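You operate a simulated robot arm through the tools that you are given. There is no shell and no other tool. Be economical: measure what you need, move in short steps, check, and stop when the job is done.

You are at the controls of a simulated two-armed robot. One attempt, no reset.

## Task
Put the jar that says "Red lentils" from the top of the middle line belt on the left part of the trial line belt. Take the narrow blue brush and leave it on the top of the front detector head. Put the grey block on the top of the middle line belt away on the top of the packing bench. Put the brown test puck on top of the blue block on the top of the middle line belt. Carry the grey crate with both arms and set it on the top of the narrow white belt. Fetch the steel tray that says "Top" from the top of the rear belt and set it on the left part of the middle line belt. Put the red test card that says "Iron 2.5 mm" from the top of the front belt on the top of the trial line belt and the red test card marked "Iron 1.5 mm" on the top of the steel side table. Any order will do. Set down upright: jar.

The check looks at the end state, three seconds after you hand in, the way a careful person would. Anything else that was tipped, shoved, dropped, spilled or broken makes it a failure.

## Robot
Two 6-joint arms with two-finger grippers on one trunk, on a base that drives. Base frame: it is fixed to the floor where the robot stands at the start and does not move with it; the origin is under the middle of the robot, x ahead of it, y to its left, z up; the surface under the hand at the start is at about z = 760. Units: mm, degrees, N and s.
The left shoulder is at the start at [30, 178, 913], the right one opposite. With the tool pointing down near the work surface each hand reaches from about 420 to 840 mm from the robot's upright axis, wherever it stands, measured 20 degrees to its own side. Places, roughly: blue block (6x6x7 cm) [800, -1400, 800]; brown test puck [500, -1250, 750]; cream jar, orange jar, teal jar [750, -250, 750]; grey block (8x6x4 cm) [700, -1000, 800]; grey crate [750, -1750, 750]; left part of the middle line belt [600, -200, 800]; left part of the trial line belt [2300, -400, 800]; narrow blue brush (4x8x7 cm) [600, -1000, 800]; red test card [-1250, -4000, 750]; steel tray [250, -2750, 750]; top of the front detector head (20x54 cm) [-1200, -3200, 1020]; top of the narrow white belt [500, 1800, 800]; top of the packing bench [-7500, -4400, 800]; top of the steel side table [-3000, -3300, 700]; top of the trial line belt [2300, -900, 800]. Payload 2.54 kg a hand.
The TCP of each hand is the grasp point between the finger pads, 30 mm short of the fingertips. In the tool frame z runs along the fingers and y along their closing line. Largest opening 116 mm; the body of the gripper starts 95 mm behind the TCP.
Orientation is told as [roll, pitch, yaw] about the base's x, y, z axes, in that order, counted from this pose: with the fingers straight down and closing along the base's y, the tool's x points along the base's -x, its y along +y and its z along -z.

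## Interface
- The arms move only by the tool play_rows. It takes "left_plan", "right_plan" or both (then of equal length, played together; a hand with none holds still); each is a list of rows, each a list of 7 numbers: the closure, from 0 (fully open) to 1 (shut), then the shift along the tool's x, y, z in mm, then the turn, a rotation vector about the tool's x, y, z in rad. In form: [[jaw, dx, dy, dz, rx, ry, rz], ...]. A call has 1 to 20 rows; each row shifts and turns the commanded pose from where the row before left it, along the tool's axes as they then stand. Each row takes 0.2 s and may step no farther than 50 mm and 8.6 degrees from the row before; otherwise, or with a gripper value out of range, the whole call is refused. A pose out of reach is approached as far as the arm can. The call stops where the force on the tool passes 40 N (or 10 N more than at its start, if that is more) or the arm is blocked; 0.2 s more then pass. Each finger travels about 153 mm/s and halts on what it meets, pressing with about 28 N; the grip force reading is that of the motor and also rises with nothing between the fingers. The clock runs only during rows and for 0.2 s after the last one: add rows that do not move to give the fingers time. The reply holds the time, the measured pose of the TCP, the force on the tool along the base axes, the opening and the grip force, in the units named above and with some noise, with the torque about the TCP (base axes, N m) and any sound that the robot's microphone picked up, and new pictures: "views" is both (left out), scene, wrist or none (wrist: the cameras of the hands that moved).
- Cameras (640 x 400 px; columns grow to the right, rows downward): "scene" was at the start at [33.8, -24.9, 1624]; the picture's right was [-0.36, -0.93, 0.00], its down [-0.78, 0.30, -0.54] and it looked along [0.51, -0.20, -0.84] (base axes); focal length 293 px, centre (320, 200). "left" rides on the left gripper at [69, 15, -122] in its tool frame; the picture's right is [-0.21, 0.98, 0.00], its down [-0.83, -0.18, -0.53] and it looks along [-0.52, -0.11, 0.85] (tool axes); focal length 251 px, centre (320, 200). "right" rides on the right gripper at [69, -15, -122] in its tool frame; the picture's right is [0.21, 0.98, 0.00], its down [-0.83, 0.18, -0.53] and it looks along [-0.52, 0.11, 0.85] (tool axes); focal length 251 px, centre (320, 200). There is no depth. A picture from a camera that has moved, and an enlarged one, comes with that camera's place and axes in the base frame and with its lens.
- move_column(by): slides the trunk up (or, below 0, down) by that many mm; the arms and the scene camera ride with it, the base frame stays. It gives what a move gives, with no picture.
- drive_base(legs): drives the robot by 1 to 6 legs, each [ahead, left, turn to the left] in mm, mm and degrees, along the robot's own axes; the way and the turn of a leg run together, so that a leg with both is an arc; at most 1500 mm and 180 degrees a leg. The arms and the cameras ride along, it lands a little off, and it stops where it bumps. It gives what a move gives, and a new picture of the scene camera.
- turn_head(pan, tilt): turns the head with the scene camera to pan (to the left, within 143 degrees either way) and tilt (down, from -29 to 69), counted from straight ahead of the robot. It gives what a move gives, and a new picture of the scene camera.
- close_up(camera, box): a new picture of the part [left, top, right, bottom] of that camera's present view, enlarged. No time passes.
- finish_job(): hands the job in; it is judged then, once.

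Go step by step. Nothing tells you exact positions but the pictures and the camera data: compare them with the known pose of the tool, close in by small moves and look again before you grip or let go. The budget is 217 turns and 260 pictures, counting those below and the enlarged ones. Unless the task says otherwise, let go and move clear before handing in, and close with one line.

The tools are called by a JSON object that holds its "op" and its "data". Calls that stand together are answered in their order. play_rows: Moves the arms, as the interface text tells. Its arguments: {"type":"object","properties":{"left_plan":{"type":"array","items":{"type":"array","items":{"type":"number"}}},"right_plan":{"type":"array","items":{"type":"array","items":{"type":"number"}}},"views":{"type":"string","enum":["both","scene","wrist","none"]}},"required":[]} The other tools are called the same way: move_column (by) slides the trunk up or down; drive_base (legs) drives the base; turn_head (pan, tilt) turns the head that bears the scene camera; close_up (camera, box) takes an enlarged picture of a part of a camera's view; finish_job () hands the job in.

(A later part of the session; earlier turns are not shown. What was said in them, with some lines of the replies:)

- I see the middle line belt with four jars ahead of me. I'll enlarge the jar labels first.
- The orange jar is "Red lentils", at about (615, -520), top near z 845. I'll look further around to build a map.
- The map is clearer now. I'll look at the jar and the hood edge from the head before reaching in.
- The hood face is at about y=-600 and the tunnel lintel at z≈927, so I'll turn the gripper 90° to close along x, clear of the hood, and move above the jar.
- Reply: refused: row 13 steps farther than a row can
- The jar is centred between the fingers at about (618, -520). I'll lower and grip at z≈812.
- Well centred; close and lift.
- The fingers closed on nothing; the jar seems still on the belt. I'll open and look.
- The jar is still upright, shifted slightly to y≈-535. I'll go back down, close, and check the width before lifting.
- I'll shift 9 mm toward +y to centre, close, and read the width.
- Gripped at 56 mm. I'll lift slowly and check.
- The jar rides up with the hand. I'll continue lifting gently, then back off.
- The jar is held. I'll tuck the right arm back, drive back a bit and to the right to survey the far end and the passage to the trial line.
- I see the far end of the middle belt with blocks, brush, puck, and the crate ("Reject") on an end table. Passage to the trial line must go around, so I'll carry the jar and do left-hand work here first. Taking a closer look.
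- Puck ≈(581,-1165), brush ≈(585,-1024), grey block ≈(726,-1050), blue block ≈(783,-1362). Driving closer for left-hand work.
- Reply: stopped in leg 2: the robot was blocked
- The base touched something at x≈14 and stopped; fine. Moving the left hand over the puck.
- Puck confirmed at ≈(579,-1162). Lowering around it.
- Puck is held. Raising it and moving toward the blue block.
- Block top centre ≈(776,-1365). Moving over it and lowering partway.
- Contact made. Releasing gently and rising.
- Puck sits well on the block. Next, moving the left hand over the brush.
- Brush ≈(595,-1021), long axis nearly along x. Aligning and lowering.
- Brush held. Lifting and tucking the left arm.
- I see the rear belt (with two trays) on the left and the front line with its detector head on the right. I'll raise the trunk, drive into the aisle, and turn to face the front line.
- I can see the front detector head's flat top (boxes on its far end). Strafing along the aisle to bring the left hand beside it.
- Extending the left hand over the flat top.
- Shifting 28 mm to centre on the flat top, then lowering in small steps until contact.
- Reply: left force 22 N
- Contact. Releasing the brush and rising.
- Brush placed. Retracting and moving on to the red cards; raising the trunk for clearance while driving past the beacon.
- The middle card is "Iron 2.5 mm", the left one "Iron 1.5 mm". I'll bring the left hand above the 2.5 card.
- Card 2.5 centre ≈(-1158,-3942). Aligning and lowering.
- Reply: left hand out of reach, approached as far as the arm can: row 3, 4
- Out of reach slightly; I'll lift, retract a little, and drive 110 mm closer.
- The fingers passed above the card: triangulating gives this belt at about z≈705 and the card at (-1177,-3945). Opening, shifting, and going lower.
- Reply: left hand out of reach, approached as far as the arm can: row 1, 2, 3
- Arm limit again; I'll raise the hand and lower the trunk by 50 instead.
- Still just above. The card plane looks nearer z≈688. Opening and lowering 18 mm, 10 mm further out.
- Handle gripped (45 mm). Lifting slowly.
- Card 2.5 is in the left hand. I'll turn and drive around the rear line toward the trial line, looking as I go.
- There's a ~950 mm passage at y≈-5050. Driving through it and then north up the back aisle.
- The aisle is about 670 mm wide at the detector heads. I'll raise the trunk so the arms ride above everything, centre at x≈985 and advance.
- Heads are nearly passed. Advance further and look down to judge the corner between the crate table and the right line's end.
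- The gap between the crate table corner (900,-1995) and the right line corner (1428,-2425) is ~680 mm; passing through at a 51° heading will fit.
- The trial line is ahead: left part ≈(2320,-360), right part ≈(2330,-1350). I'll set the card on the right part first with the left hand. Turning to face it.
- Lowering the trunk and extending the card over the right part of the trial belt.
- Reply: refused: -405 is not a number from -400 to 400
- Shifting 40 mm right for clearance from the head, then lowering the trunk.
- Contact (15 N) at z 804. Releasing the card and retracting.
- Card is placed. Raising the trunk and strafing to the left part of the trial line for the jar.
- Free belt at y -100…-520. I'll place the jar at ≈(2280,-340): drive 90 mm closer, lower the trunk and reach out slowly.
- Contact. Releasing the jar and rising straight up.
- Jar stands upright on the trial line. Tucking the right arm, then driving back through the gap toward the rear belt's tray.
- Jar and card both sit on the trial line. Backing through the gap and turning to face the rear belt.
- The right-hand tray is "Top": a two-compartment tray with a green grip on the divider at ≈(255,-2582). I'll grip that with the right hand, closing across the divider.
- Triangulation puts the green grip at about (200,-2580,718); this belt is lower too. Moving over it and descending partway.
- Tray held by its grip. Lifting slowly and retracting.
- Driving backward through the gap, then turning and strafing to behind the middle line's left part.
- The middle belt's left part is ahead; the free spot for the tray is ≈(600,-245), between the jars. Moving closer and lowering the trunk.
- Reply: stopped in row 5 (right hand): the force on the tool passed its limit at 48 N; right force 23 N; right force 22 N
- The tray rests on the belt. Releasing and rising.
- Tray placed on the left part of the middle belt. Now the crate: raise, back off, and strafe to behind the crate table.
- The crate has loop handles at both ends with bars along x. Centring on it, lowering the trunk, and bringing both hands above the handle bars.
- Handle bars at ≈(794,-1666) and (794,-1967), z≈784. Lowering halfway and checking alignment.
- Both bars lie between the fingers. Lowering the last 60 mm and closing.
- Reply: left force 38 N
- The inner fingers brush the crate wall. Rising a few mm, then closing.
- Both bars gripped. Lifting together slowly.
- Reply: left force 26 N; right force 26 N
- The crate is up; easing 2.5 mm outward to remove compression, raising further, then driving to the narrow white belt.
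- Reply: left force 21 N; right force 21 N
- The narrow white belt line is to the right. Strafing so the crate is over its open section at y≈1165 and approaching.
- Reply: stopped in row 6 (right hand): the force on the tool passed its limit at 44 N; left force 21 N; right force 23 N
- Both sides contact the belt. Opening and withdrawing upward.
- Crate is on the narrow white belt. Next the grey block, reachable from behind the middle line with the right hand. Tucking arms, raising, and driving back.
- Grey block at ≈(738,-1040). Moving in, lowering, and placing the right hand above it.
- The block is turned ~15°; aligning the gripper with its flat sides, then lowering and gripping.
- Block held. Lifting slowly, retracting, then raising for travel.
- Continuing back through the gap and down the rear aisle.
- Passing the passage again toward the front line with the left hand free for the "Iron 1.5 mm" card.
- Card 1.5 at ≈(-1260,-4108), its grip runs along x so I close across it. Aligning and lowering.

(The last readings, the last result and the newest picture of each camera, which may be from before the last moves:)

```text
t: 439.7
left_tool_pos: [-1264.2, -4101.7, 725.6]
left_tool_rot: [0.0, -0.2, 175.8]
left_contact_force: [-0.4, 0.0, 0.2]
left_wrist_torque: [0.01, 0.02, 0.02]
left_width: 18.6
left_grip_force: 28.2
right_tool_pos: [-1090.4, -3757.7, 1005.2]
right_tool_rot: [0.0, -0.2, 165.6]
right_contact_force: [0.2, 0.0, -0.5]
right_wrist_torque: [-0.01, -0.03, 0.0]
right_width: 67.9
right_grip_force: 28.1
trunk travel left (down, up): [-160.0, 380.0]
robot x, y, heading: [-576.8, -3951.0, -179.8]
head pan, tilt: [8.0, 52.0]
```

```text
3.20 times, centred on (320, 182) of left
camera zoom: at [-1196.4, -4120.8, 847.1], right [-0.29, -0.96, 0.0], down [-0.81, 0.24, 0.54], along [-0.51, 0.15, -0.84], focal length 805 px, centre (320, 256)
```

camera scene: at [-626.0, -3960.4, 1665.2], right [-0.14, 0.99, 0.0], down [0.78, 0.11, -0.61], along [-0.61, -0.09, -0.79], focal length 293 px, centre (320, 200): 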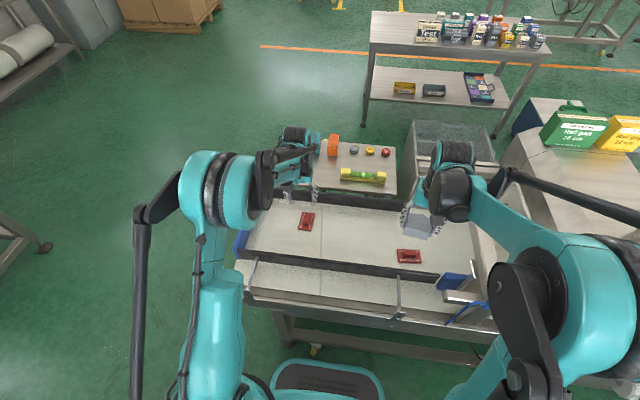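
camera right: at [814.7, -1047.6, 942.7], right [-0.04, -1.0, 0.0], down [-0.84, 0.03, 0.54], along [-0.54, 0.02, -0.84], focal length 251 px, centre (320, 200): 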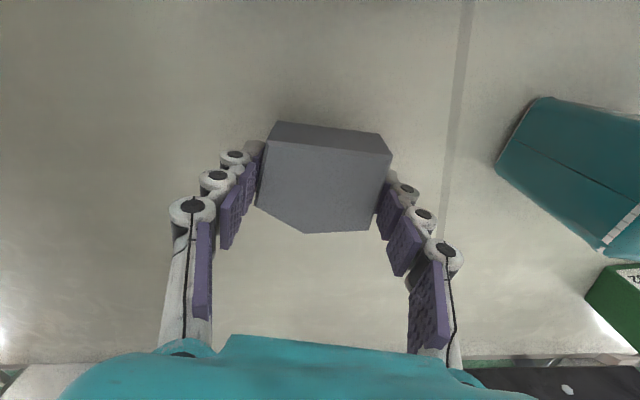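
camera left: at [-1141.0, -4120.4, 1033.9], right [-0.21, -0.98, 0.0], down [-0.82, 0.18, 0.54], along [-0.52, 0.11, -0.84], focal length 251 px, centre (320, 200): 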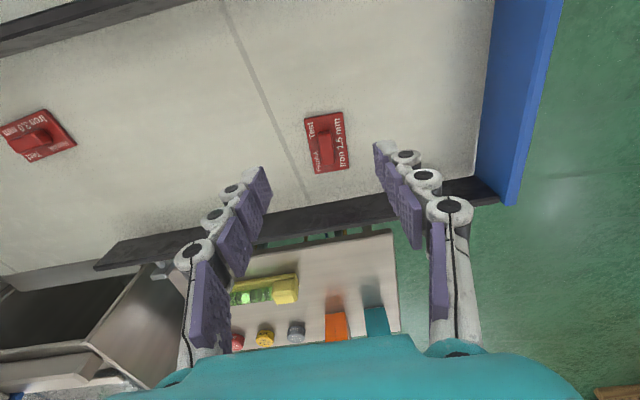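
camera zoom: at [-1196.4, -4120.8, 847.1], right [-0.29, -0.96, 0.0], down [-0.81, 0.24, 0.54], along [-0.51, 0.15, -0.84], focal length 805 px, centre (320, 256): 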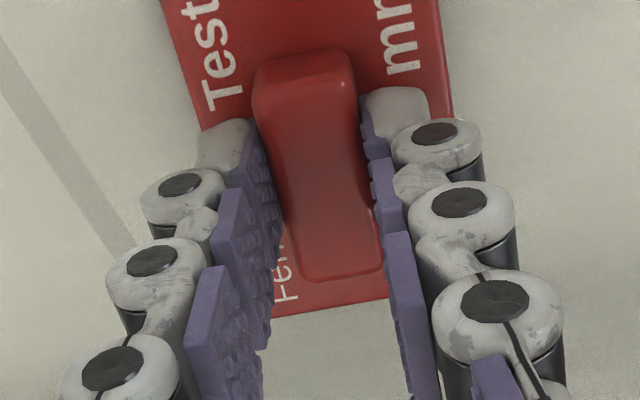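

Gripped. Lifting and retracting.

{"op": "play_rows", "data": {"left_plan": [[1, 0, 0, -4, 0, 0, 0], [1, 0, 0, -8, 0, 0, 0], [1, 0, 0, -12, 0, 0, 0], [1, 0, 0, -20, 0, 0, 0], [1, 0, 0, -25, 0, 0, 0], [1, 0, 0, -30, 0, 0, 0], [1, 0, 0, -30, 0, 0, 0], [1, 0, 0, -30, 0, 0, 0], [1, 0, 0, -30, 0, 0, 0], [1, 20, 0, -30, 0, 0, 0], [1, 30, 0, -30, 0, 0, 0], [1, 30, 0, -20, 0, 0, 0], [1, 30, 0, -10, 0, 0, 0], [1, 30, 0, 0, 0, 0, 0], [1, 30, 0, 0, 0, 0, 0], [1, 30, 0, 0, 0, 0, 0]], "views": "wrist"}}

{"op": "drive_base", "data": {"legs": [[-170, 0, 0], [0, 1250, 0]]}}

{"op": "turn_head", "data": {"pan": 0, "tilt": 20}}

```text
t: 443.1
left_tool_pos: [-1063.8, -4117.3, 1005.8]
left_tool_rot: [0.1, -0.2, 175.8]
left_contact_force: [0.6, 0.1, -0.3]
left_wrist_torque: [0.01, 0.0, -0.04]
left_width: 19.0
left_grip_force: 27.4
right_tool_pos: [-1090.7, -3757.1, 1005.2]
right_tool_rot: [0.0, -0.4, 165.7]
right_contact_force: [-0.2, 0.3, -0.1]
right_wrist_torque: [0.01, 0.01, 0.01]
right_width: 67.8
right_grip_force: 27.7
trunk travel left (down, up): [-160.0, 380.0]
robot x, y, heading: [-577.7, -3952.6, -179.8]
head pan, tilt: [8.0, 52.0]
camera left: at [-995.6, -4135.7, 1126.3], right [-0.29, -0.96, 0.0], down [-0.81, 0.24, 0.54], along [-0.52, 0.15, -0.84], focal length 251 px, centre (320, 200)
```

left: 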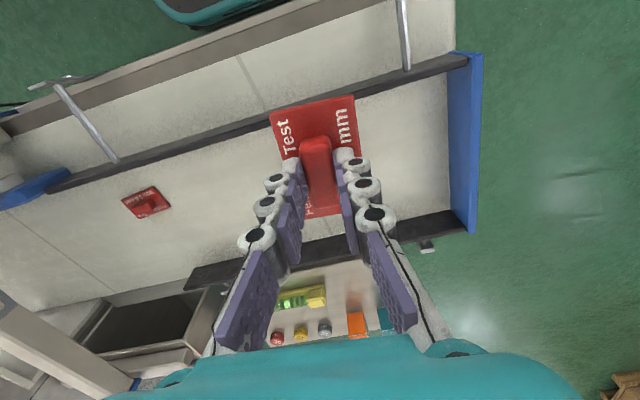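

```text
t: 450.5
left_tool_pos: [-891.3, -5378.5, 1003.2]
left_tool_rot: [0.1, -0.2, 175.7]
left_contact_force: [0.3, -0.6, 0.5]
left_wrist_torque: [0.03, 0.0, -0.03]
left_width: 19.0
left_grip_force: 27.8
right_tool_pos: [-916.4, -5018.4, 1006.3]
right_tool_rot: [0.1, -0.2, 165.6]
right_contact_force: [-0.9, -0.2, -0.3]
right_wrist_torque: [0.01, -0.04, -0.02]
right_width: 67.7
right_grip_force: 28.2
trunk travel left (down, up): [-160.0, 380.0]
robot x, y, heading: [-409.3, -5210.6, 180.3]
head pan, tilt: [8.0, 52.0]
camera scene: at [-451.9, -5223.0, 1665.3], right [-0.14, 0.99, 0.0], down [0.78, 0.11, -0.62], along [-0.61, -0.09, -0.79], focal length 293 px, centre (320, 200)
```

scene: 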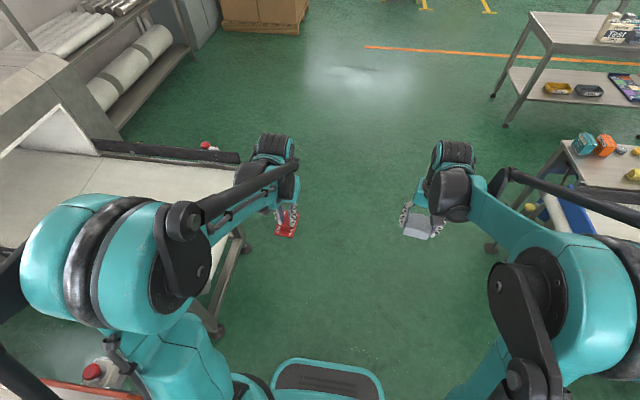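

```text
t: 451.5
left_tool_pos: [-891.8, -5378.2, 1003.7]
left_tool_rot: [0.0, -0.2, 175.7]
left_contact_force: [0.1, -0.6, -1.2]
left_wrist_torque: [0.0, 0.01, 0.02]
left_width: 18.9
left_grip_force: 28.1
right_tool_pos: [-916.5, -5019.4, 1006.3]
right_tool_rot: [0.0, -0.2, 165.6]
right_contact_force: [1.4, 0.3, -0.1]
right_wrist_torque: [-0.01, 0.01, -0.02]
right_width: 67.5
right_grip_force: 28.0
trunk travel left (down, up): [-160.0, 380.0]
robot x, y, heading: [-404.9, -5212.8, 180.4]
head pan, tilt: [0.0, 20.0]
camera scene: at [-470.7, -5212.1, 1713.5], right [0.0, 1.0, 0.0], down [0.34, 0.0, -0.94], along [-0.94, 0.0, -0.34], focal length 293 px, centre (320, 200)
```

scene: 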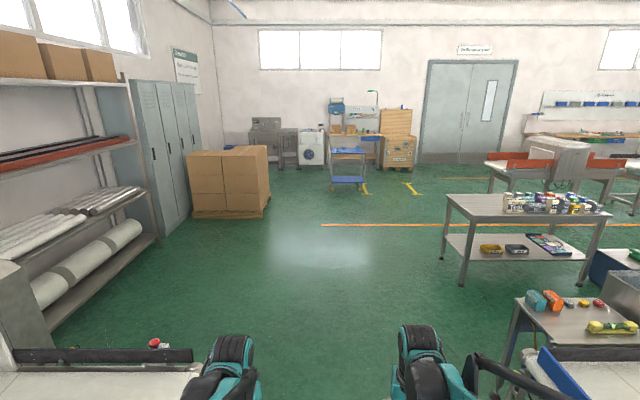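

Heading to the steel side table with the goods (about (-3000,-3350)). Driving forward and then toward it.

{"op": "drive_base", "data": {"legs": [[1000, 0, 0], [900, 0, 0], [0, -900, 0]]}}

{"op": "turn_head", "data": {"pan": -20, "tilt": 40}}

```text
t: 465.3
left_tool_pos: [-2789.2, -4497.7, 1003.3]
left_tool_rot: [0.2, -0.2, 175.1]
left_contact_force: [0.6, 0.9, -0.9]
left_wrist_torque: [-0.01, 0.03, -0.01]
left_width: 19.0
left_grip_force: 28.1
right_tool_pos: [-2810.6, -4137.1, 1006.3]
right_tool_rot: [0.0, -0.3, 164.9]
right_contact_force: [-0.1, 1.2, -1.2]
right_wrist_torque: [-0.02, 0.03, 0.0]
right_width: 67.7
right_grip_force: 28.0
trunk travel left (down, up): [-160.0, 380.0]
robot x, y, heading: [-2303.1, -4336.3, 179.6]
head pan, tilt: [0.0, 20.0]
camera scene: at [-2366.4, -4335.3, 1713.5], right [0.01, 1.0, 0.0], down [0.34, 0.0, -0.94], along [-0.94, 0.01, -0.34], focal length 293 px, centre (320, 200)
```

scene: 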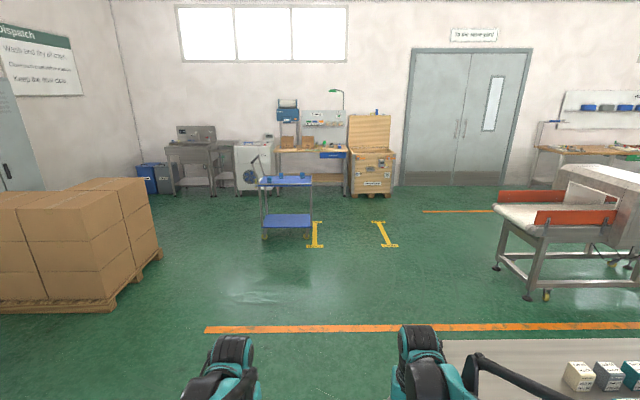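

```text
t: 466.2
left_tool_pos: [-2789.5, -4497.1, 1003.3]
left_tool_rot: [0.1, -0.2, 175.2]
left_contact_force: [-1.4, -0.5, -0.4]
left_wrist_torque: [-0.01, 0.01, 0.01]
left_width: 18.9
left_grip_force: 28.2
right_tool_pos: [-2810.7, -4137.1, 1006.4]
right_tool_rot: [0.0, -0.3, 164.8]
right_contact_force: [0.5, 0.6, -0.1]
right_wrist_torque: [0.0, 0.05, -0.03]
right_width: 67.6
right_grip_force: 28.6
trunk travel left (down, up): [-160.0, 380.0]
robot x, y, heading: [-2299.9, -4337.8, 179.1]
head pan, tilt: [-20.0, 40.0]
camera scene: at [-2352.9, -4307.0, 1682.2], right [0.35, 0.94, 0.0], down [0.6, -0.23, -0.77], along [-0.72, 0.27, -0.64], focal length 293 px, centre (320, 200)
```

scene: 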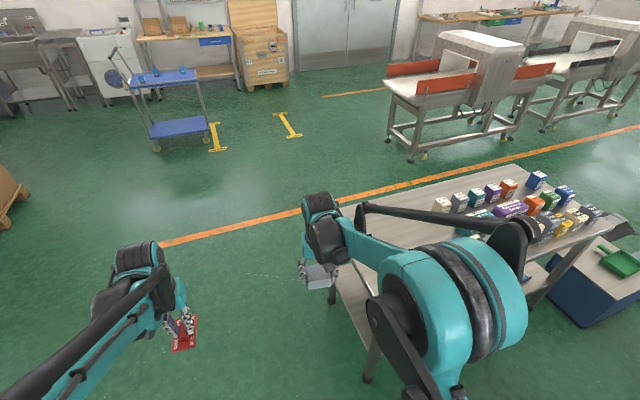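

The free half of the table is y≈-3850…-3500, x≈-3260…-2840. Strafing right to put the left hand beside it.

{"op": "drive_base", "data": {"legs": [[0, -780, 0.9], [60, 0, 0]]}}

{"op": "turn_head", "data": {"pan": 10, "tilt": 50}}

```text
t: 471.0
left_tool_pos: [-2842.5, -3712.0, 1003.0]
left_tool_rot: [0.1, 0.0, 175.5]
left_contact_force: [-0.3, 0.4, -0.9]
left_wrist_torque: [-0.01, -0.06, 0.0]
left_width: 18.5
left_grip_force: 28.1
right_tool_pos: [-2865.9, -3351.3, 1004.6]
right_tool_rot: [0.0, -0.2, 165.3]
right_contact_force: [-1.1, -0.1, -0.4]
right_wrist_torque: [0.0, -0.07, 0.01]
right_width: 67.8
right_grip_force: 28.0
trunk travel left (down, up): [-160.0, 380.0]
robot x, y, heading: [-2353.4, -3544.3, 179.7]
head pan, tilt: [-20.0, 40.0]
camera scene: at [-2408.2, -3518.5, 1682.0], right [0.35, 0.94, 0.0], down [0.6, -0.22, -0.76], along [-0.72, 0.27, -0.64], focal length 293 px, centre (320, 200)
```

scene: 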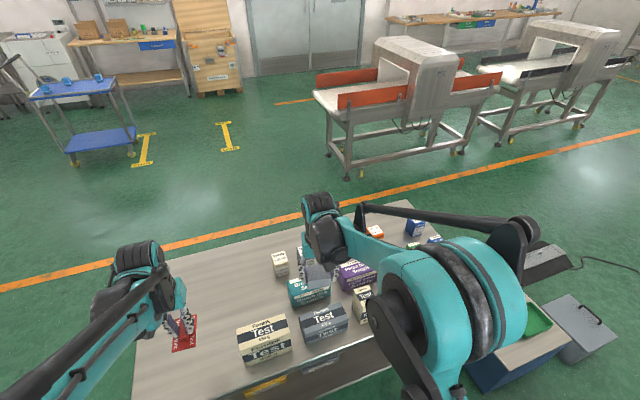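

```text
t: 471.9
left_tool_pos: [-2840.4, -3711.9, 1003.1]
left_tool_rot: [0.1, -0.3, 175.4]
left_contact_force: [1.3, 0.8, -0.5]
left_wrist_torque: [0.02, -0.01, -0.01]
left_width: 19.0
left_grip_force: 28.0
right_tool_pos: [-2865.1, -3352.1, 1005.0]
right_tool_rot: [0.0, -0.4, 165.3]
right_contact_force: [-0.4, 0.1, -0.3]
right_wrist_torque: [0.03, -0.03, 0.0]
right_width: 67.7
right_grip_force: 28.0
trunk travel left (down, up): [-160.0, 380.0]
robot x, y, heading: [-2351.2, -3549.5, 180.0]
head pan, tilt: [10.0, 50.0]
camera scene: at [-2401.6, -3561.0, 1668.0], right [-0.17, 0.99, 0.0], down [0.76, 0.13, -0.64], along [-0.63, -0.11, -0.77], focal length 293 px, centre (320, 200)
```

scene: 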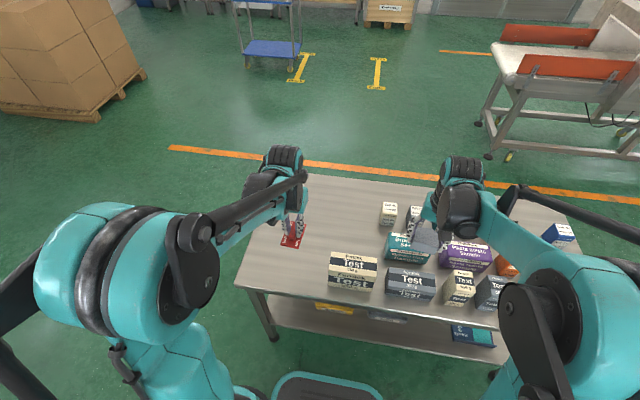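

{"op": "play_rows", "data": {"left_plan": [[1, -24.5, 8.3, 0, 0, 0, 0], [1, -24.5, 8.3, 0, 0, 0, 0], [1, -24.5, 8.3, 0, 0, 0, 0], [1, -24.5, 8.3, 0, 0, 0, 0], [1, -24.5, 8.3, 0, 0, 0, 0], [1, -24.5, 8.3, 0, 0, 0, 0], [1, 0, 0, 30, 0, 0, 0], [1, 0, 0, 30, 0, 0, 0], [1, 0, 0, 30, 0, 0, 0], [1, 0, 0, 30, 0, 0, 0], [1, 0, 0, 30, 0, 0, 0]], "views": "both"}}

```text
t: 474.3
left_tool_pos: [-2990.7, -3752.3, 852.3]
left_tool_rot: [0.1, -0.1, 175.4]
left_contact_force: [-0.5, 0.3, -1.1]
left_wrist_torque: [-0.02, -0.01, 0.01]
left_width: 18.9
left_grip_force: 28.1
right_tool_pos: [-2864.5, -3352.6, 1005.8]
right_tool_rot: [0.1, -0.3, 165.3]
right_contact_force: [-0.5, -0.2, 0.0]
right_wrist_torque: [0.03, -0.02, 0.01]
right_width: 67.6
right_grip_force: 28.2
trunk travel left (down, up): [-160.0, 380.0]
robot x, y, heading: [-2353.5, -3548.9, 179.9]
head pan, tilt: [10.0, 50.0]
camera scene: at [-2402.2, -3561.3, 1667.9], right [-0.17, 0.99, 0.0], down [0.76, 0.13, -0.64], along [-0.63, -0.11, -0.77], focal length 293 px, centre (320, 200)
camera left: at [-2923.5, -3771.1, 974.7], right [-0.29, -0.96, 0.0], down [-0.81, 0.25, 0.54], along [-0.51, 0.15, -0.84], focal length 251 px, centre (320, 200)
```

scene: 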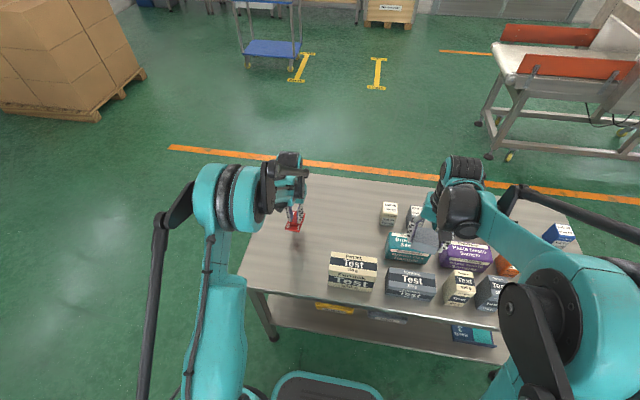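
left: 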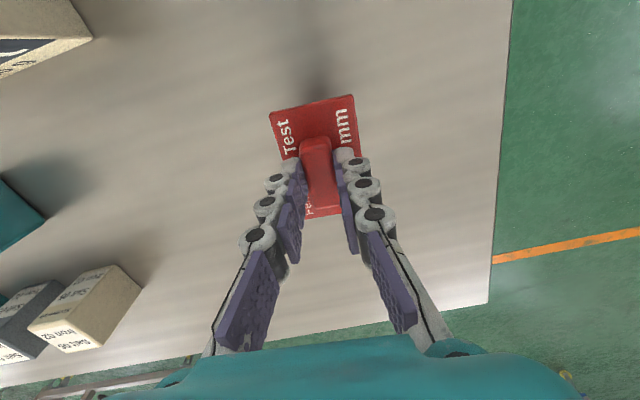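

{"op": "play_rows", "data": {"left_plan": [[1, 0, 0, 20, 0, 0, 0], [1, 0, 0, 15, 0, 0, 0], [1, 0, 0, 10, 0, 0, 0], [1, 0, 0, 5, 0, 0, 0], [1, 0, 0, 5, 0, 0, 0], [1, 0, 0, 5, 0, 0, 0]], "views": "none"}}

{"op": "close_up", "data": {"camera": "left", "box": [220, 60, 460, 210]}}

```text
t: 475.7
left_tool_pos: [-2991.1, -3751.6, 793.3]
left_tool_rot: [0.1, -0.2, 175.5]
left_contact_force: [0.5, 0.1, -1.0]
left_wrist_torque: [0.0, 0.02, -0.03]
left_width: 18.8
left_grip_force: 28.2
right_tool_pos: [-2863.6, -3352.2, 1005.3]
right_tool_rot: [0.0, -0.3, 165.3]
right_contact_force: [0.0, 0.2, -0.3]
right_wrist_torque: [0.01, -0.01, -0.01]
right_width: 67.6
right_grip_force: 28.3
trunk travel left (down, up): [-160.0, 380.0]
robot x, y, heading: [-2357.8, -3550.1, 179.8]
head pan, tilt: [10.0, 50.0]
```

```text
2.67 times, centred on (340, 135) of left
camera zoom: at [-2923.9, -3770.4, 915.6], right [-0.29, -0.96, 0.0], down [-0.81, 0.25, 0.54], along [-0.51, 0.15, -0.84], focal length 670 px, centre (267, 373)
```

zoom: 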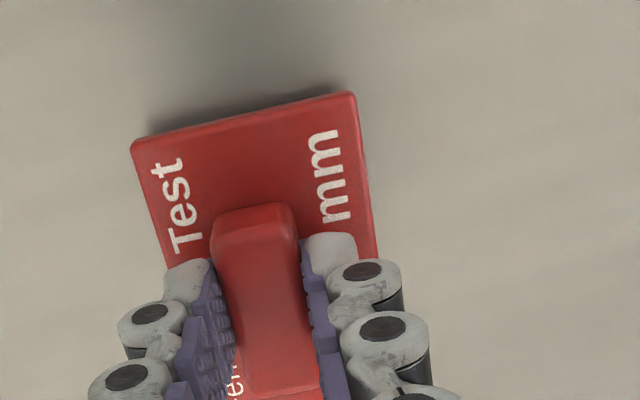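

Near, with shadow closing in. Continuing down in small steps.

{"op": "play_rows", "data": {"left_plan": [[1, 0, 0, 5, 0, 0, 0], [1, 0, 0, 4, 0, 0, 0], [1, 0, 0, 4, 0, 0, 0], [1, 0, 0, 4, 0, 0, 0], [1, 0, 0, 4, 0, 0, 0], [1, 0, 0, 4, 0, 0, 0]], "views": "none"}}

```text
t: 477.0
left_tool_pos: [-2991.5, -3751.4, 775.8]
left_tool_rot: [0.3, -0.3, 175.6]
left_contact_force: [4.2, 0.5, 23.3]
left_wrist_torque: [0.04, -0.04, -0.01]
left_width: 19.0
left_grip_force: 28.3
right_tool_pos: [-2862.9, -3351.6, 1007.2]
right_tool_rot: [-0.1, -0.5, 165.3]
right_contact_force: [-0.2, -0.5, -0.1]
right_wrist_torque: [0.04, -0.01, 0.02]
right_width: 67.6
right_grip_force: 27.8
trunk travel left (down, up): [-160.0, 380.0]
robot x, y, heading: [-2353.2, -3546.2, 179.5]
head pan, tilt: [10.0, 50.0]
stopped in row 6 (left hand): the force on the tool passed its limit at 46 N (the readings are from after the stop); the commanded pose is now the measured one
```

Contact at 776. Releasing the card and retracting.

{"op": "play_rows", "data": {"left_plan": [[1, 0, 0, -2, 0, 0, 0], [0.8, 0, 0, 0, 0, 0, 0], [0.7, 0, 0, 0, 0, 0, 0], [0.7, 0, 0, -10, 0, 0, 0], [0.7, 0, 0, -30, 0, 0, 0], [0.7, 0, 0, -40, 0, 0, 0], [0.7, 0, 0, -40, 0, 0, 0], [0.7, 0, 0, -40, 0, 0, 0], [0.7, 0, 0, -40, 0, 0, 0], [0.7, 40, 0, -10, 0, 0, 0], [0.7, 40, 0, 0, 0, 0, 0], [0.7, 40, 0, 0, 0, 0, 0], [0.7, 30, 0, 0, 0, 0, 0]], "views": "both"}}

```text
t: 479.8
left_tool_pos: [-2841.3, -3761.2, 984.7]
left_tool_rot: [0.2, -0.3, 175.6]
left_contact_force: [0.2, -0.3, 0.0]
left_wrist_torque: [0.02, -0.02, 0.02]
left_width: 35.1
left_grip_force: 0.1
right_tool_pos: [-2863.8, -3352.6, 1006.8]
right_tool_rot: [0.0, -0.5, 165.2]
right_contact_force: [0.8, 0.1, 0.0]
right_wrist_torque: [0.02, 0.03, 0.03]
right_width: 67.3
right_grip_force: 28.1
trunk travel left (down, up): [-160.0, 380.0]
robot x, y, heading: [-2354.1, -3543.6, 179.9]
head pan, tilt: [10.0, 50.0]
camera scene: at [-2400.9, -3561.2, 1668.0], right [-0.17, 0.99, 0.0], down [0.75, 0.13, -0.64], along [-0.63, -0.11, -0.77], focal length 293 px, centre (320, 200)
camera left: at [-2773.9, -3779.8, 1107.4], right [-0.29, -0.96, 0.0], down [-0.81, 0.25, 0.54], along [-0.51, 0.15, -0.84], focal length 251 px, centre (320, 200)
```

scene: 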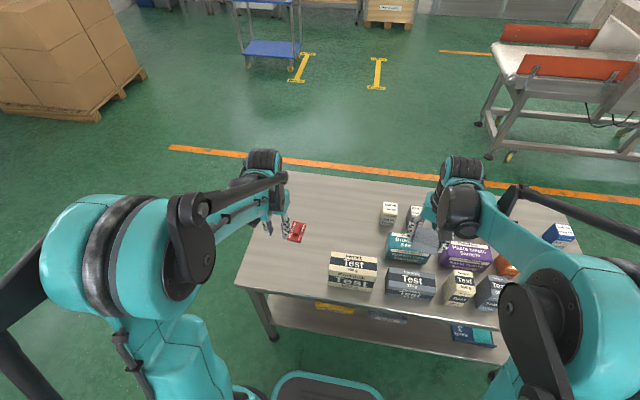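
left: 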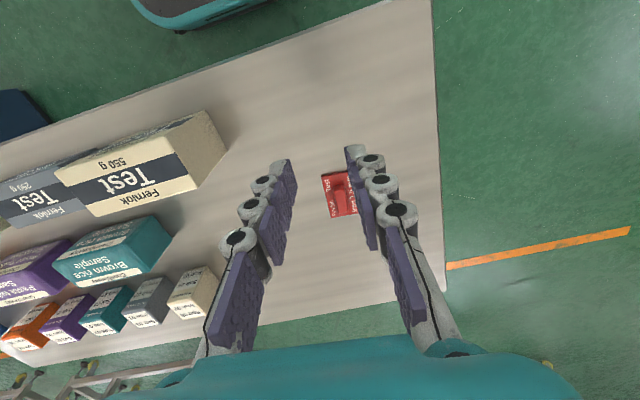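

Card 1.5 is on the side table. Last item: the grey block to the packing bench at the far wall. Driving around the table.

{"op": "drive_base", "data": {"legs": [[-100, 0, 0], [0, 820, 0], [1450, 0, 0], [1000, -330, 0]]}}

{"op": "turn_head", "data": {"pan": 0, "tilt": 25}}

```text
t: 496.5
left_tool_pos: [-5128.3, -4226.0, 985.1]
left_tool_rot: [0.3, -0.2, 174.8]
left_contact_force: [-0.7, -0.1, 0.3]
left_wrist_torque: [-0.01, -0.01, -0.02]
left_width: 34.9
left_grip_force: 0.1
right_tool_pos: [-5144.2, -3817.7, 1006.1]
right_tool_rot: [-0.1, -0.3, 164.8]
right_contact_force: [0.1, 0.9, 0.7]
right_wrist_torque: [-0.04, 0.0, -0.02]
right_width: 67.3
right_grip_force: 27.9
trunk travel left (down, up): [-160.0, 380.0]
robot x, y, heading: [-4638.0, -4019.0, 179.1]
head pan, tilt: [10.0, 50.0]
camera scene: at [-4683.7, -4031.4, 1667.9], right [-0.16, 0.99, 0.0], down [0.76, 0.12, -0.64], along [-0.63, -0.1, -0.77], focal length 293 px, centre (320, 200)
```

scene: 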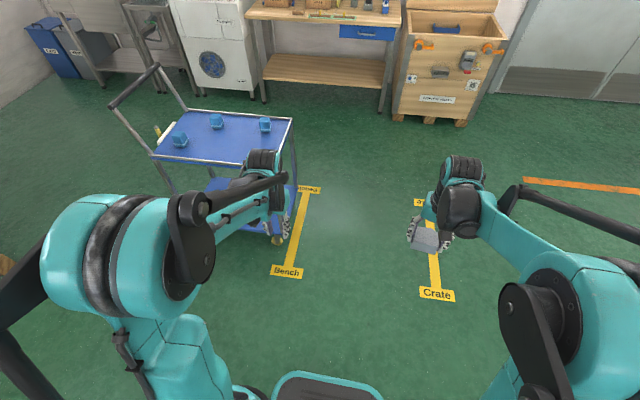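

```text
t: 497.4
left_tool_pos: [-5126.7, -4226.1, 985.9]
left_tool_rot: [0.1, -0.1, 174.8]
left_contact_force: [0.1, 0.0, 1.2]
left_wrist_torque: [-0.02, -0.01, 0.0]
left_width: 34.8
left_grip_force: 0.1
right_tool_pos: [-5143.1, -3816.9, 1005.1]
right_tool_rot: [0.0, -0.3, 164.7]
right_contact_force: [0.3, -0.4, 0.1]
right_wrist_torque: [-0.01, 0.0, -0.01]
right_width: 67.3
right_grip_force: 28.2
trunk travel left (down, up): [-160.0, 380.0]
robot x, y, heading: [-4637.0, -4019.6, 179.0]
head pan, tilt: [0.0, 25.0]
camera scene: at [-4699.3, -4017.9, 1705.4], right [0.02, 1.0, 0.0], down [0.42, -0.01, -0.91], along [-0.91, 0.01, -0.42], focal length 293 px, centre (320, 200)
```

scene: 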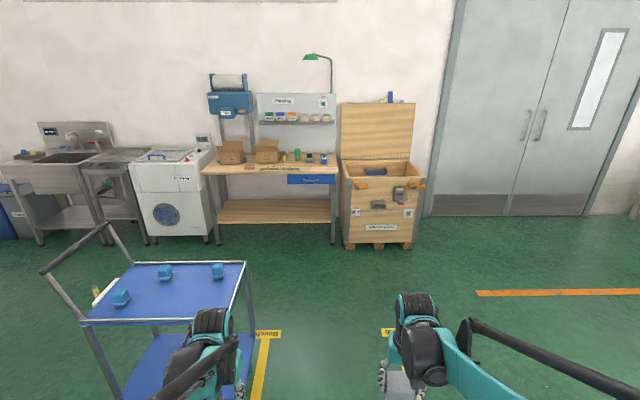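

The packing bench (front edge x≈-7310, y -5060…-3850) is ahead. Passing the trolley on its right side and approaching.

{"op": "drive_base", "data": {"legs": [[1000, 0, 0.5], [870, 0, 0.5], [0, 340, 0]]}}

{"op": "turn_head", "data": {"pan": 0, "tilt": 45}}

```text
t: 508.6
left_tool_pos: [-6997.9, -4544.4, 984.8]
left_tool_rot: [0.0, -0.2, 174.8]
left_contact_force: [-0.5, -1.3, 0.2]
left_wrist_torque: [0.02, -0.04, -0.01]
left_width: 34.8
left_grip_force: 0.0
right_tool_pos: [-7014.6, -4136.6, 1006.4]
right_tool_rot: [-0.2, -0.4, 164.6]
right_contact_force: [0.2, 0.4, -0.8]
right_wrist_torque: [0.02, 0.02, 0.0]
right_width: 67.3
right_grip_force: 28.0
trunk travel left (down, up): [-160.0, 380.0]
robot x, y, heading: [-6504.1, -4339.0, 178.9]
head pan, tilt: [0.0, 25.0]
camera scene: at [-6570.5, -4338.0, 1705.5], right [0.02, 1.0, 0.0], down [0.42, -0.01, -0.91], along [-0.91, 0.02, -0.42], focal length 293 px, centre (320, 200)
```

scene: 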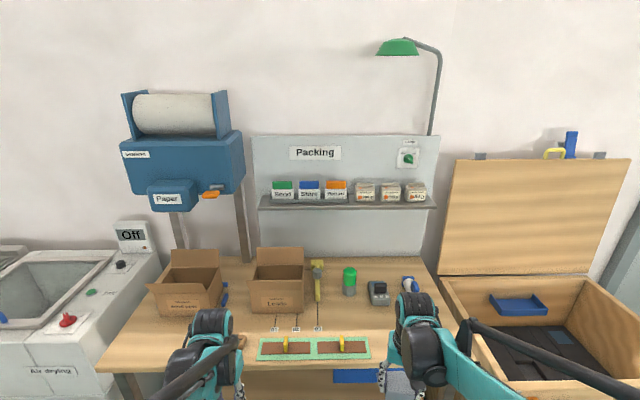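

```text
t: 509.4
left_tool_pos: [-6997.8, -4544.5, 986.4]
left_tool_rot: [0.1, -0.2, 174.8]
left_contact_force: [-0.1, -0.5, -1.2]
left_wrist_torque: [0.03, -0.01, 0.02]
left_width: 34.5
left_grip_force: 0.0
right_tool_pos: [-7014.5, -4134.8, 1005.9]
right_tool_rot: [0.0, -0.3, 164.6]
right_contact_force: [-0.7, -0.1, -0.2]
right_wrist_torque: [0.02, -0.02, 0.01]
right_width: 67.3
right_grip_force: 28.2
trunk travel left (down, up): [-160.0, 380.0]
robot x, y, heading: [-6508.1, -4336.9, 179.1]
head pan, tilt: [0.0, 45.0]
camera scene: at [-6559.7, -4337.0, 1674.9], right [0.02, 1.0, 0.0], down [0.71, -0.01, -0.71], along [-0.71, 0.01, -0.71], focal length 293 px, centre (320, 200)
```

scene: 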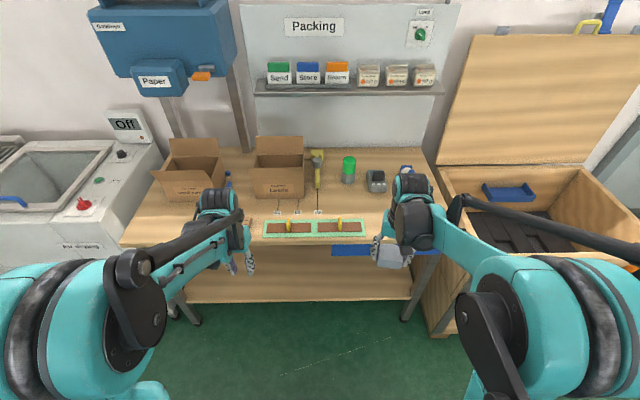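

The bench's right front corner area ≈(-7350,-4000) is free. Moving in and placing the block there.

{"op": "drive_base", "data": {"legs": [[0, -135, 0.9], [235, 0, 0]]}}

{"op": "play_rows", "data": {"right_plan": [[1, -20, 0, 0, 0, 0, 0], [1, -20, 0, 0, 0, 0, 0], [1, -20, 0, 0, 0, 0, 0], [1, -20, 0, 0, 0, 0, 0], [1, -20, 0, 0, 0, 0, 0], [1, 0, 0, 20, 0, 0, 0], [1, 0, 0, 20, 0, 0, 0]], "views": "both"}}

```text
t: 512.1
left_tool_pos: [-7229.4, -4415.9, 984.8]
left_tool_rot: [0.1, -0.1, 175.7]
left_contact_force: [-0.7, -0.1, 0.1]
left_wrist_torque: [-0.02, -0.07, -0.02]
left_width: 34.9
left_grip_force: 0.0
right_tool_pos: [-7252.5, -4008.1, 1006.2]
right_tool_rot: [0.0, -0.3, 165.6]
right_contact_force: [-0.6, 0.4, 0.3]
right_wrist_torque: [-0.03, -0.02, -0.04]
right_width: 67.6
right_grip_force: 28.0
trunk travel left (down, up): [-160.0, 380.0]
robot x, y, heading: [-6743.6, -4201.5, 179.9]
head pan, tilt: [0.0, 45.0]
camera scene: at [-6795.7, -4202.2, 1674.8], right [0.0, 1.0, 0.0], down [0.71, 0.0, -0.71], along [-0.71, 0.0, -0.71], focal length 293 px, centre (320, 200)
```

scene: 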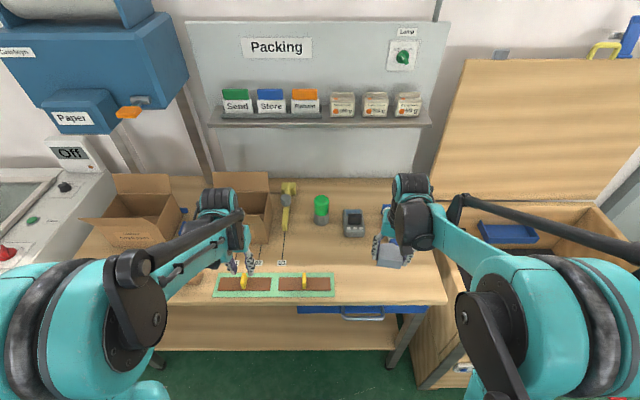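

```text
t: 513.7
left_tool_pos: [-7228.5, -4417.9, 984.6]
left_tool_rot: [0.1, -0.2, 175.8]
left_contact_force: [0.1, -0.4, 0.4]
left_wrist_torque: [0.0, -0.01, -0.01]
left_width: 35.2
left_grip_force: 0.0
right_tool_pos: [-7349.1, -3983.4, 967.0]
right_tool_rot: [-0.1, -0.3, 165.6]
right_contact_force: [-0.4, 0.7, 0.0]
right_wrist_torque: [0.03, -0.02, -0.04]
right_width: 67.0
right_grip_force: 28.1
trunk travel left (down, up): [-160.0, 380.0]
robot x, y, heading: [-6740.1, -4204.2, 179.7]
head pan, tilt: [0.0, 45.0]
camera scene: at [-6794.8, -4202.0, 1674.8], right [0.0, 1.0, 0.0], down [0.71, 0.0, -0.71], along [-0.71, 0.0, -0.71], focal length 293 px, centre (320, 200)
camera right: at [-7279.8, -3986.0, 1087.8], right [-0.04, -1.0, 0.0], down [-0.84, 0.03, 0.54], along [-0.54, 0.02, -0.84], focal length 251 px, centre (320, 200)
```

scene: 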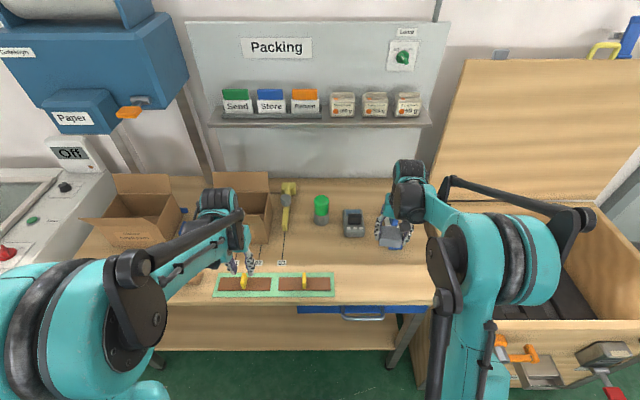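
right: 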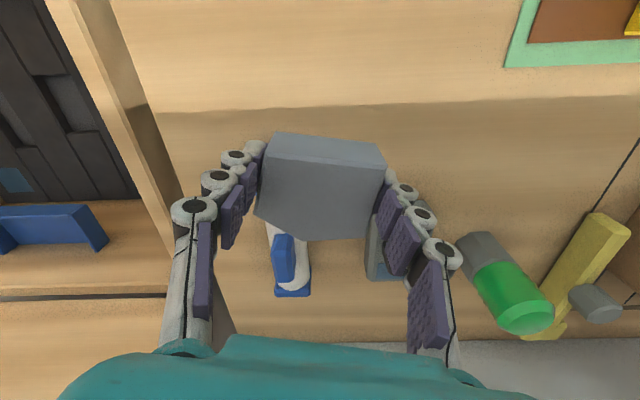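

Clear of the tape dispenser and scanner. Lowering.

{"op": "play_rows", "data": {"right_plan": [[1, 0, 0, 15, 0, 0, 0], [1, 0, 0, 15, 0, 0, 0], [1, 0, 0, 15, 0, 0, 0], [1, 0, 0, 15, 0, 0, 0], [1, 0, 0, 8, 0, 0, 0], [1, 0, 0, 5, 0, 0, 0], [1, 0, 0, 5, 0, 0, 0]], "views": "wrist"}}

```text
t: 515.3
left_tool_pos: [-7228.2, -4417.6, 984.9]
left_tool_rot: [0.0, -0.2, 175.9]
left_contact_force: [0.6, -0.8, -0.3]
left_wrist_torque: [0.01, -0.01, 0.02]
left_width: 35.0
left_grip_force: 0.0
right_tool_pos: [-7349.5, -3983.3, 888.9]
right_tool_rot: [-0.1, -0.3, 165.6]
right_contact_force: [-0.3, -0.4, 0.0]
right_wrist_torque: [0.02, 0.03, -0.01]
right_width: 67.3
right_grip_force: 28.2
trunk travel left (down, up): [-160.0, 380.0]
robot x, y, heading: [-6743.7, -4208.2, 179.9]
head pan, tilt: [0.0, 45.0]
camera right: at [-7279.2, -3986.0, 1009.7], right [-0.04, -1.0, 0.0], down [-0.84, 0.03, 0.54], along [-0.54, 0.02, -0.84], focal length 251 px, centre (320, 200)
```

right: 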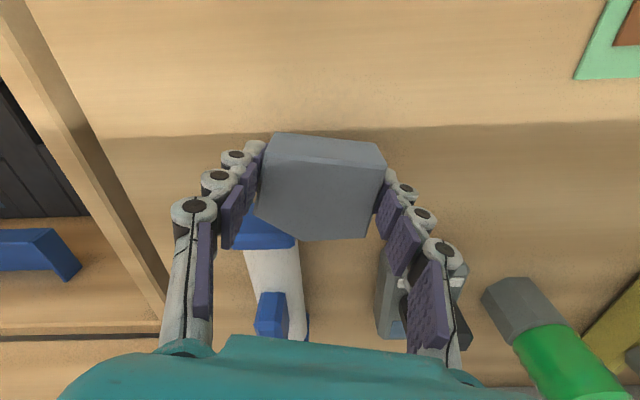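

{"op": "play_rows", "data": {"right_plan": [[1, 25, 5, 0, 0, 0, 0], [1, 0, 0, 12, 0, 0, 0], [1, 0, 0, 10, 0, 0, 0], [1, 0, 0, 8, 0, 0, 0], [1, 0, 0, 5, 0, 0, 0], [1, 0, 0, 5, 0, 0, 0], [1, 0, 0, 4, 0, 0, 0], [1, 0, 0, 4, 0, 0, 0]], "views": "wrist"}}

```text
t: 517.0
left_tool_pos: [-7226.3, -4418.5, 985.8]
left_tool_rot: [0.1, -0.4, 175.8]
left_contact_force: [0.0, -0.7, -0.3]
left_wrist_torque: [0.03, 0.0, -0.01]
left_width: 35.0
left_grip_force: 0.1
right_tool_pos: [-7324.2, -3995.2, 847.0]
right_tool_rot: [-0.1, -0.4, 165.6]
right_contact_force: [3.1, -1.1, 26.8]
right_wrist_torque: [-0.14, -0.02, -0.04]
right_width: 67.3
right_grip_force: 27.5
trunk travel left (down, up): [-160.0, 380.0]
robot x, y, heading: [-6738.8, -4207.2, 180.0]
head pan, tilt: [0.0, 45.0]
stopped in row 8 (right hand): the force on the tool passed its limit at 48 N (the readings are from after the stop); the commanded pose is now the measured one
camera right: at [-7253.8, -3998.0, 968.1], right [-0.04, -1.0, 0.0], down [-0.84, 0.03, 0.54], along [-0.54, 0.02, -0.84], focal length 251 px, centre (320, 200)
```

right: 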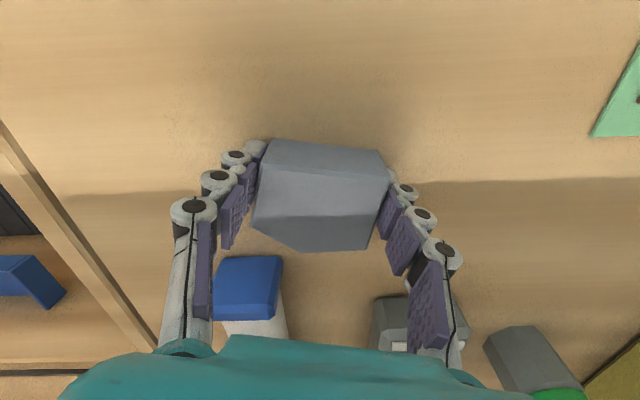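

Block is on the bench. Releasing gently and rising.

{"op": "play_rows", "data": {"right_plan": [[1, 0, 0, -1, 0, 0, 0], [0.38, 0, 0, 0, 0, 0, 0], [0.3, 0, 0, 0, 0, 0, 0], [0.2, 0, 0, 0, 0, 0, 0], [0.2, 0, 0, -15, 0, 0, 0], [0.2, 0, 0, -30, 0, 0, 0], [0.2, 0, 0, -40, 0, 0, 0], [0.2, 0, 0, -40, 0, 0, 0], [0.2, 40, 0, -20, 0, 0, 0], [0.2, 40, 0, 0, 0, 0, 0]], "views": "both"}}

```text
t: 519.2
left_tool_pos: [-7227.5, -4416.8, 985.8]
left_tool_rot: [0.1, -0.3, 175.9]
left_contact_force: [0.6, -0.3, 0.6]
left_wrist_torque: [-0.02, 0.0, 0.03]
left_width: 34.7
left_grip_force: 0.1
right_tool_pos: [-7246.5, -4017.0, 990.0]
right_tool_rot: [0.0, -0.4, 165.6]
right_contact_force: [0.1, -1.3, 0.1]
right_wrist_torque: [0.04, 0.02, -0.01]
right_width: 92.5
right_grip_force: 0.0
trunk travel left (down, up): [-160.0, 380.0]
robot x, y, heading: [-6741.6, -4202.0, 179.9]
head pan, tilt: [0.0, 45.0]
camera scene: at [-6793.1, -4202.5, 1674.9], right [0.0, 1.0, 0.0], down [0.71, 0.0, -0.71], along [-0.71, 0.0, -0.71], focal length 293 px, centre (320, 200)
camera right: at [-7175.8, -4019.1, 1112.1], right [-0.04, -1.0, 0.0], down [-0.84, 0.03, 0.54], along [-0.54, 0.02, -0.84], focal length 251 px, centre (320, 200)
```

scene: 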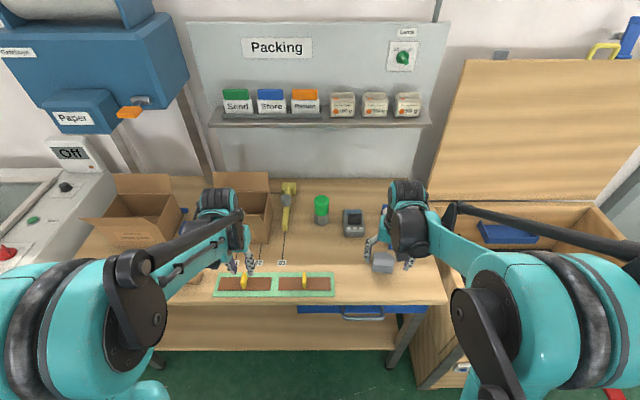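
right: 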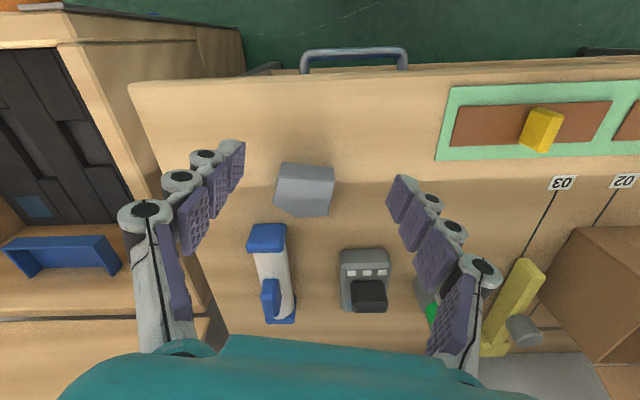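

The grey block rests on the packing bench and every item has been delivered. Backing clear and handing in.

{"op": "drive_base", "data": {"legs": [[-250, 0, 0]]}}

{"op": "finish_job", "data": {}}

```text
t: 521.0
left_tool_pos: [-6978.7, -4415.7, 986.4]
left_tool_rot: [0.3, -0.3, 175.7]
left_contact_force: [0.3, 0.8, -0.2]
left_wrist_torque: [0.0, 0.07, 0.01]
left_width: 34.7
left_grip_force: 0.0
right_tool_pos: [-6996.5, -4014.5, 990.5]
right_tool_rot: [0.0, -0.4, 165.4]
right_contact_force: [0.7, -0.3, 0.3]
right_wrist_torque: [-0.02, 0.04, -0.07]
right_width: 93.0
right_grip_force: 0.0
trunk travel left (down, up): [-160.0, 380.0]
robot x, y, heading: [-6491.9, -4204.7, 179.9]
head pan, tilt: [0.0, 45.0]
camera scene: at [-6543.0, -4202.4, 1674.9], right [0.0, 1.0, 0.0], down [0.71, 0.0, -0.71], along [-0.71, 0.0, -0.71], focal length 293 px, centre (320, 200)
```

scene: 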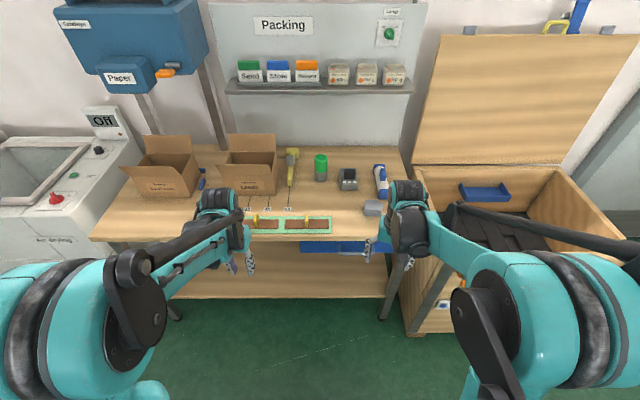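

```text
The job is handed in.
```

All eight items are placed as asked and the job is handed in: the jar is upright, nothing was seen tipped, and the base brushed the middle line once early on.
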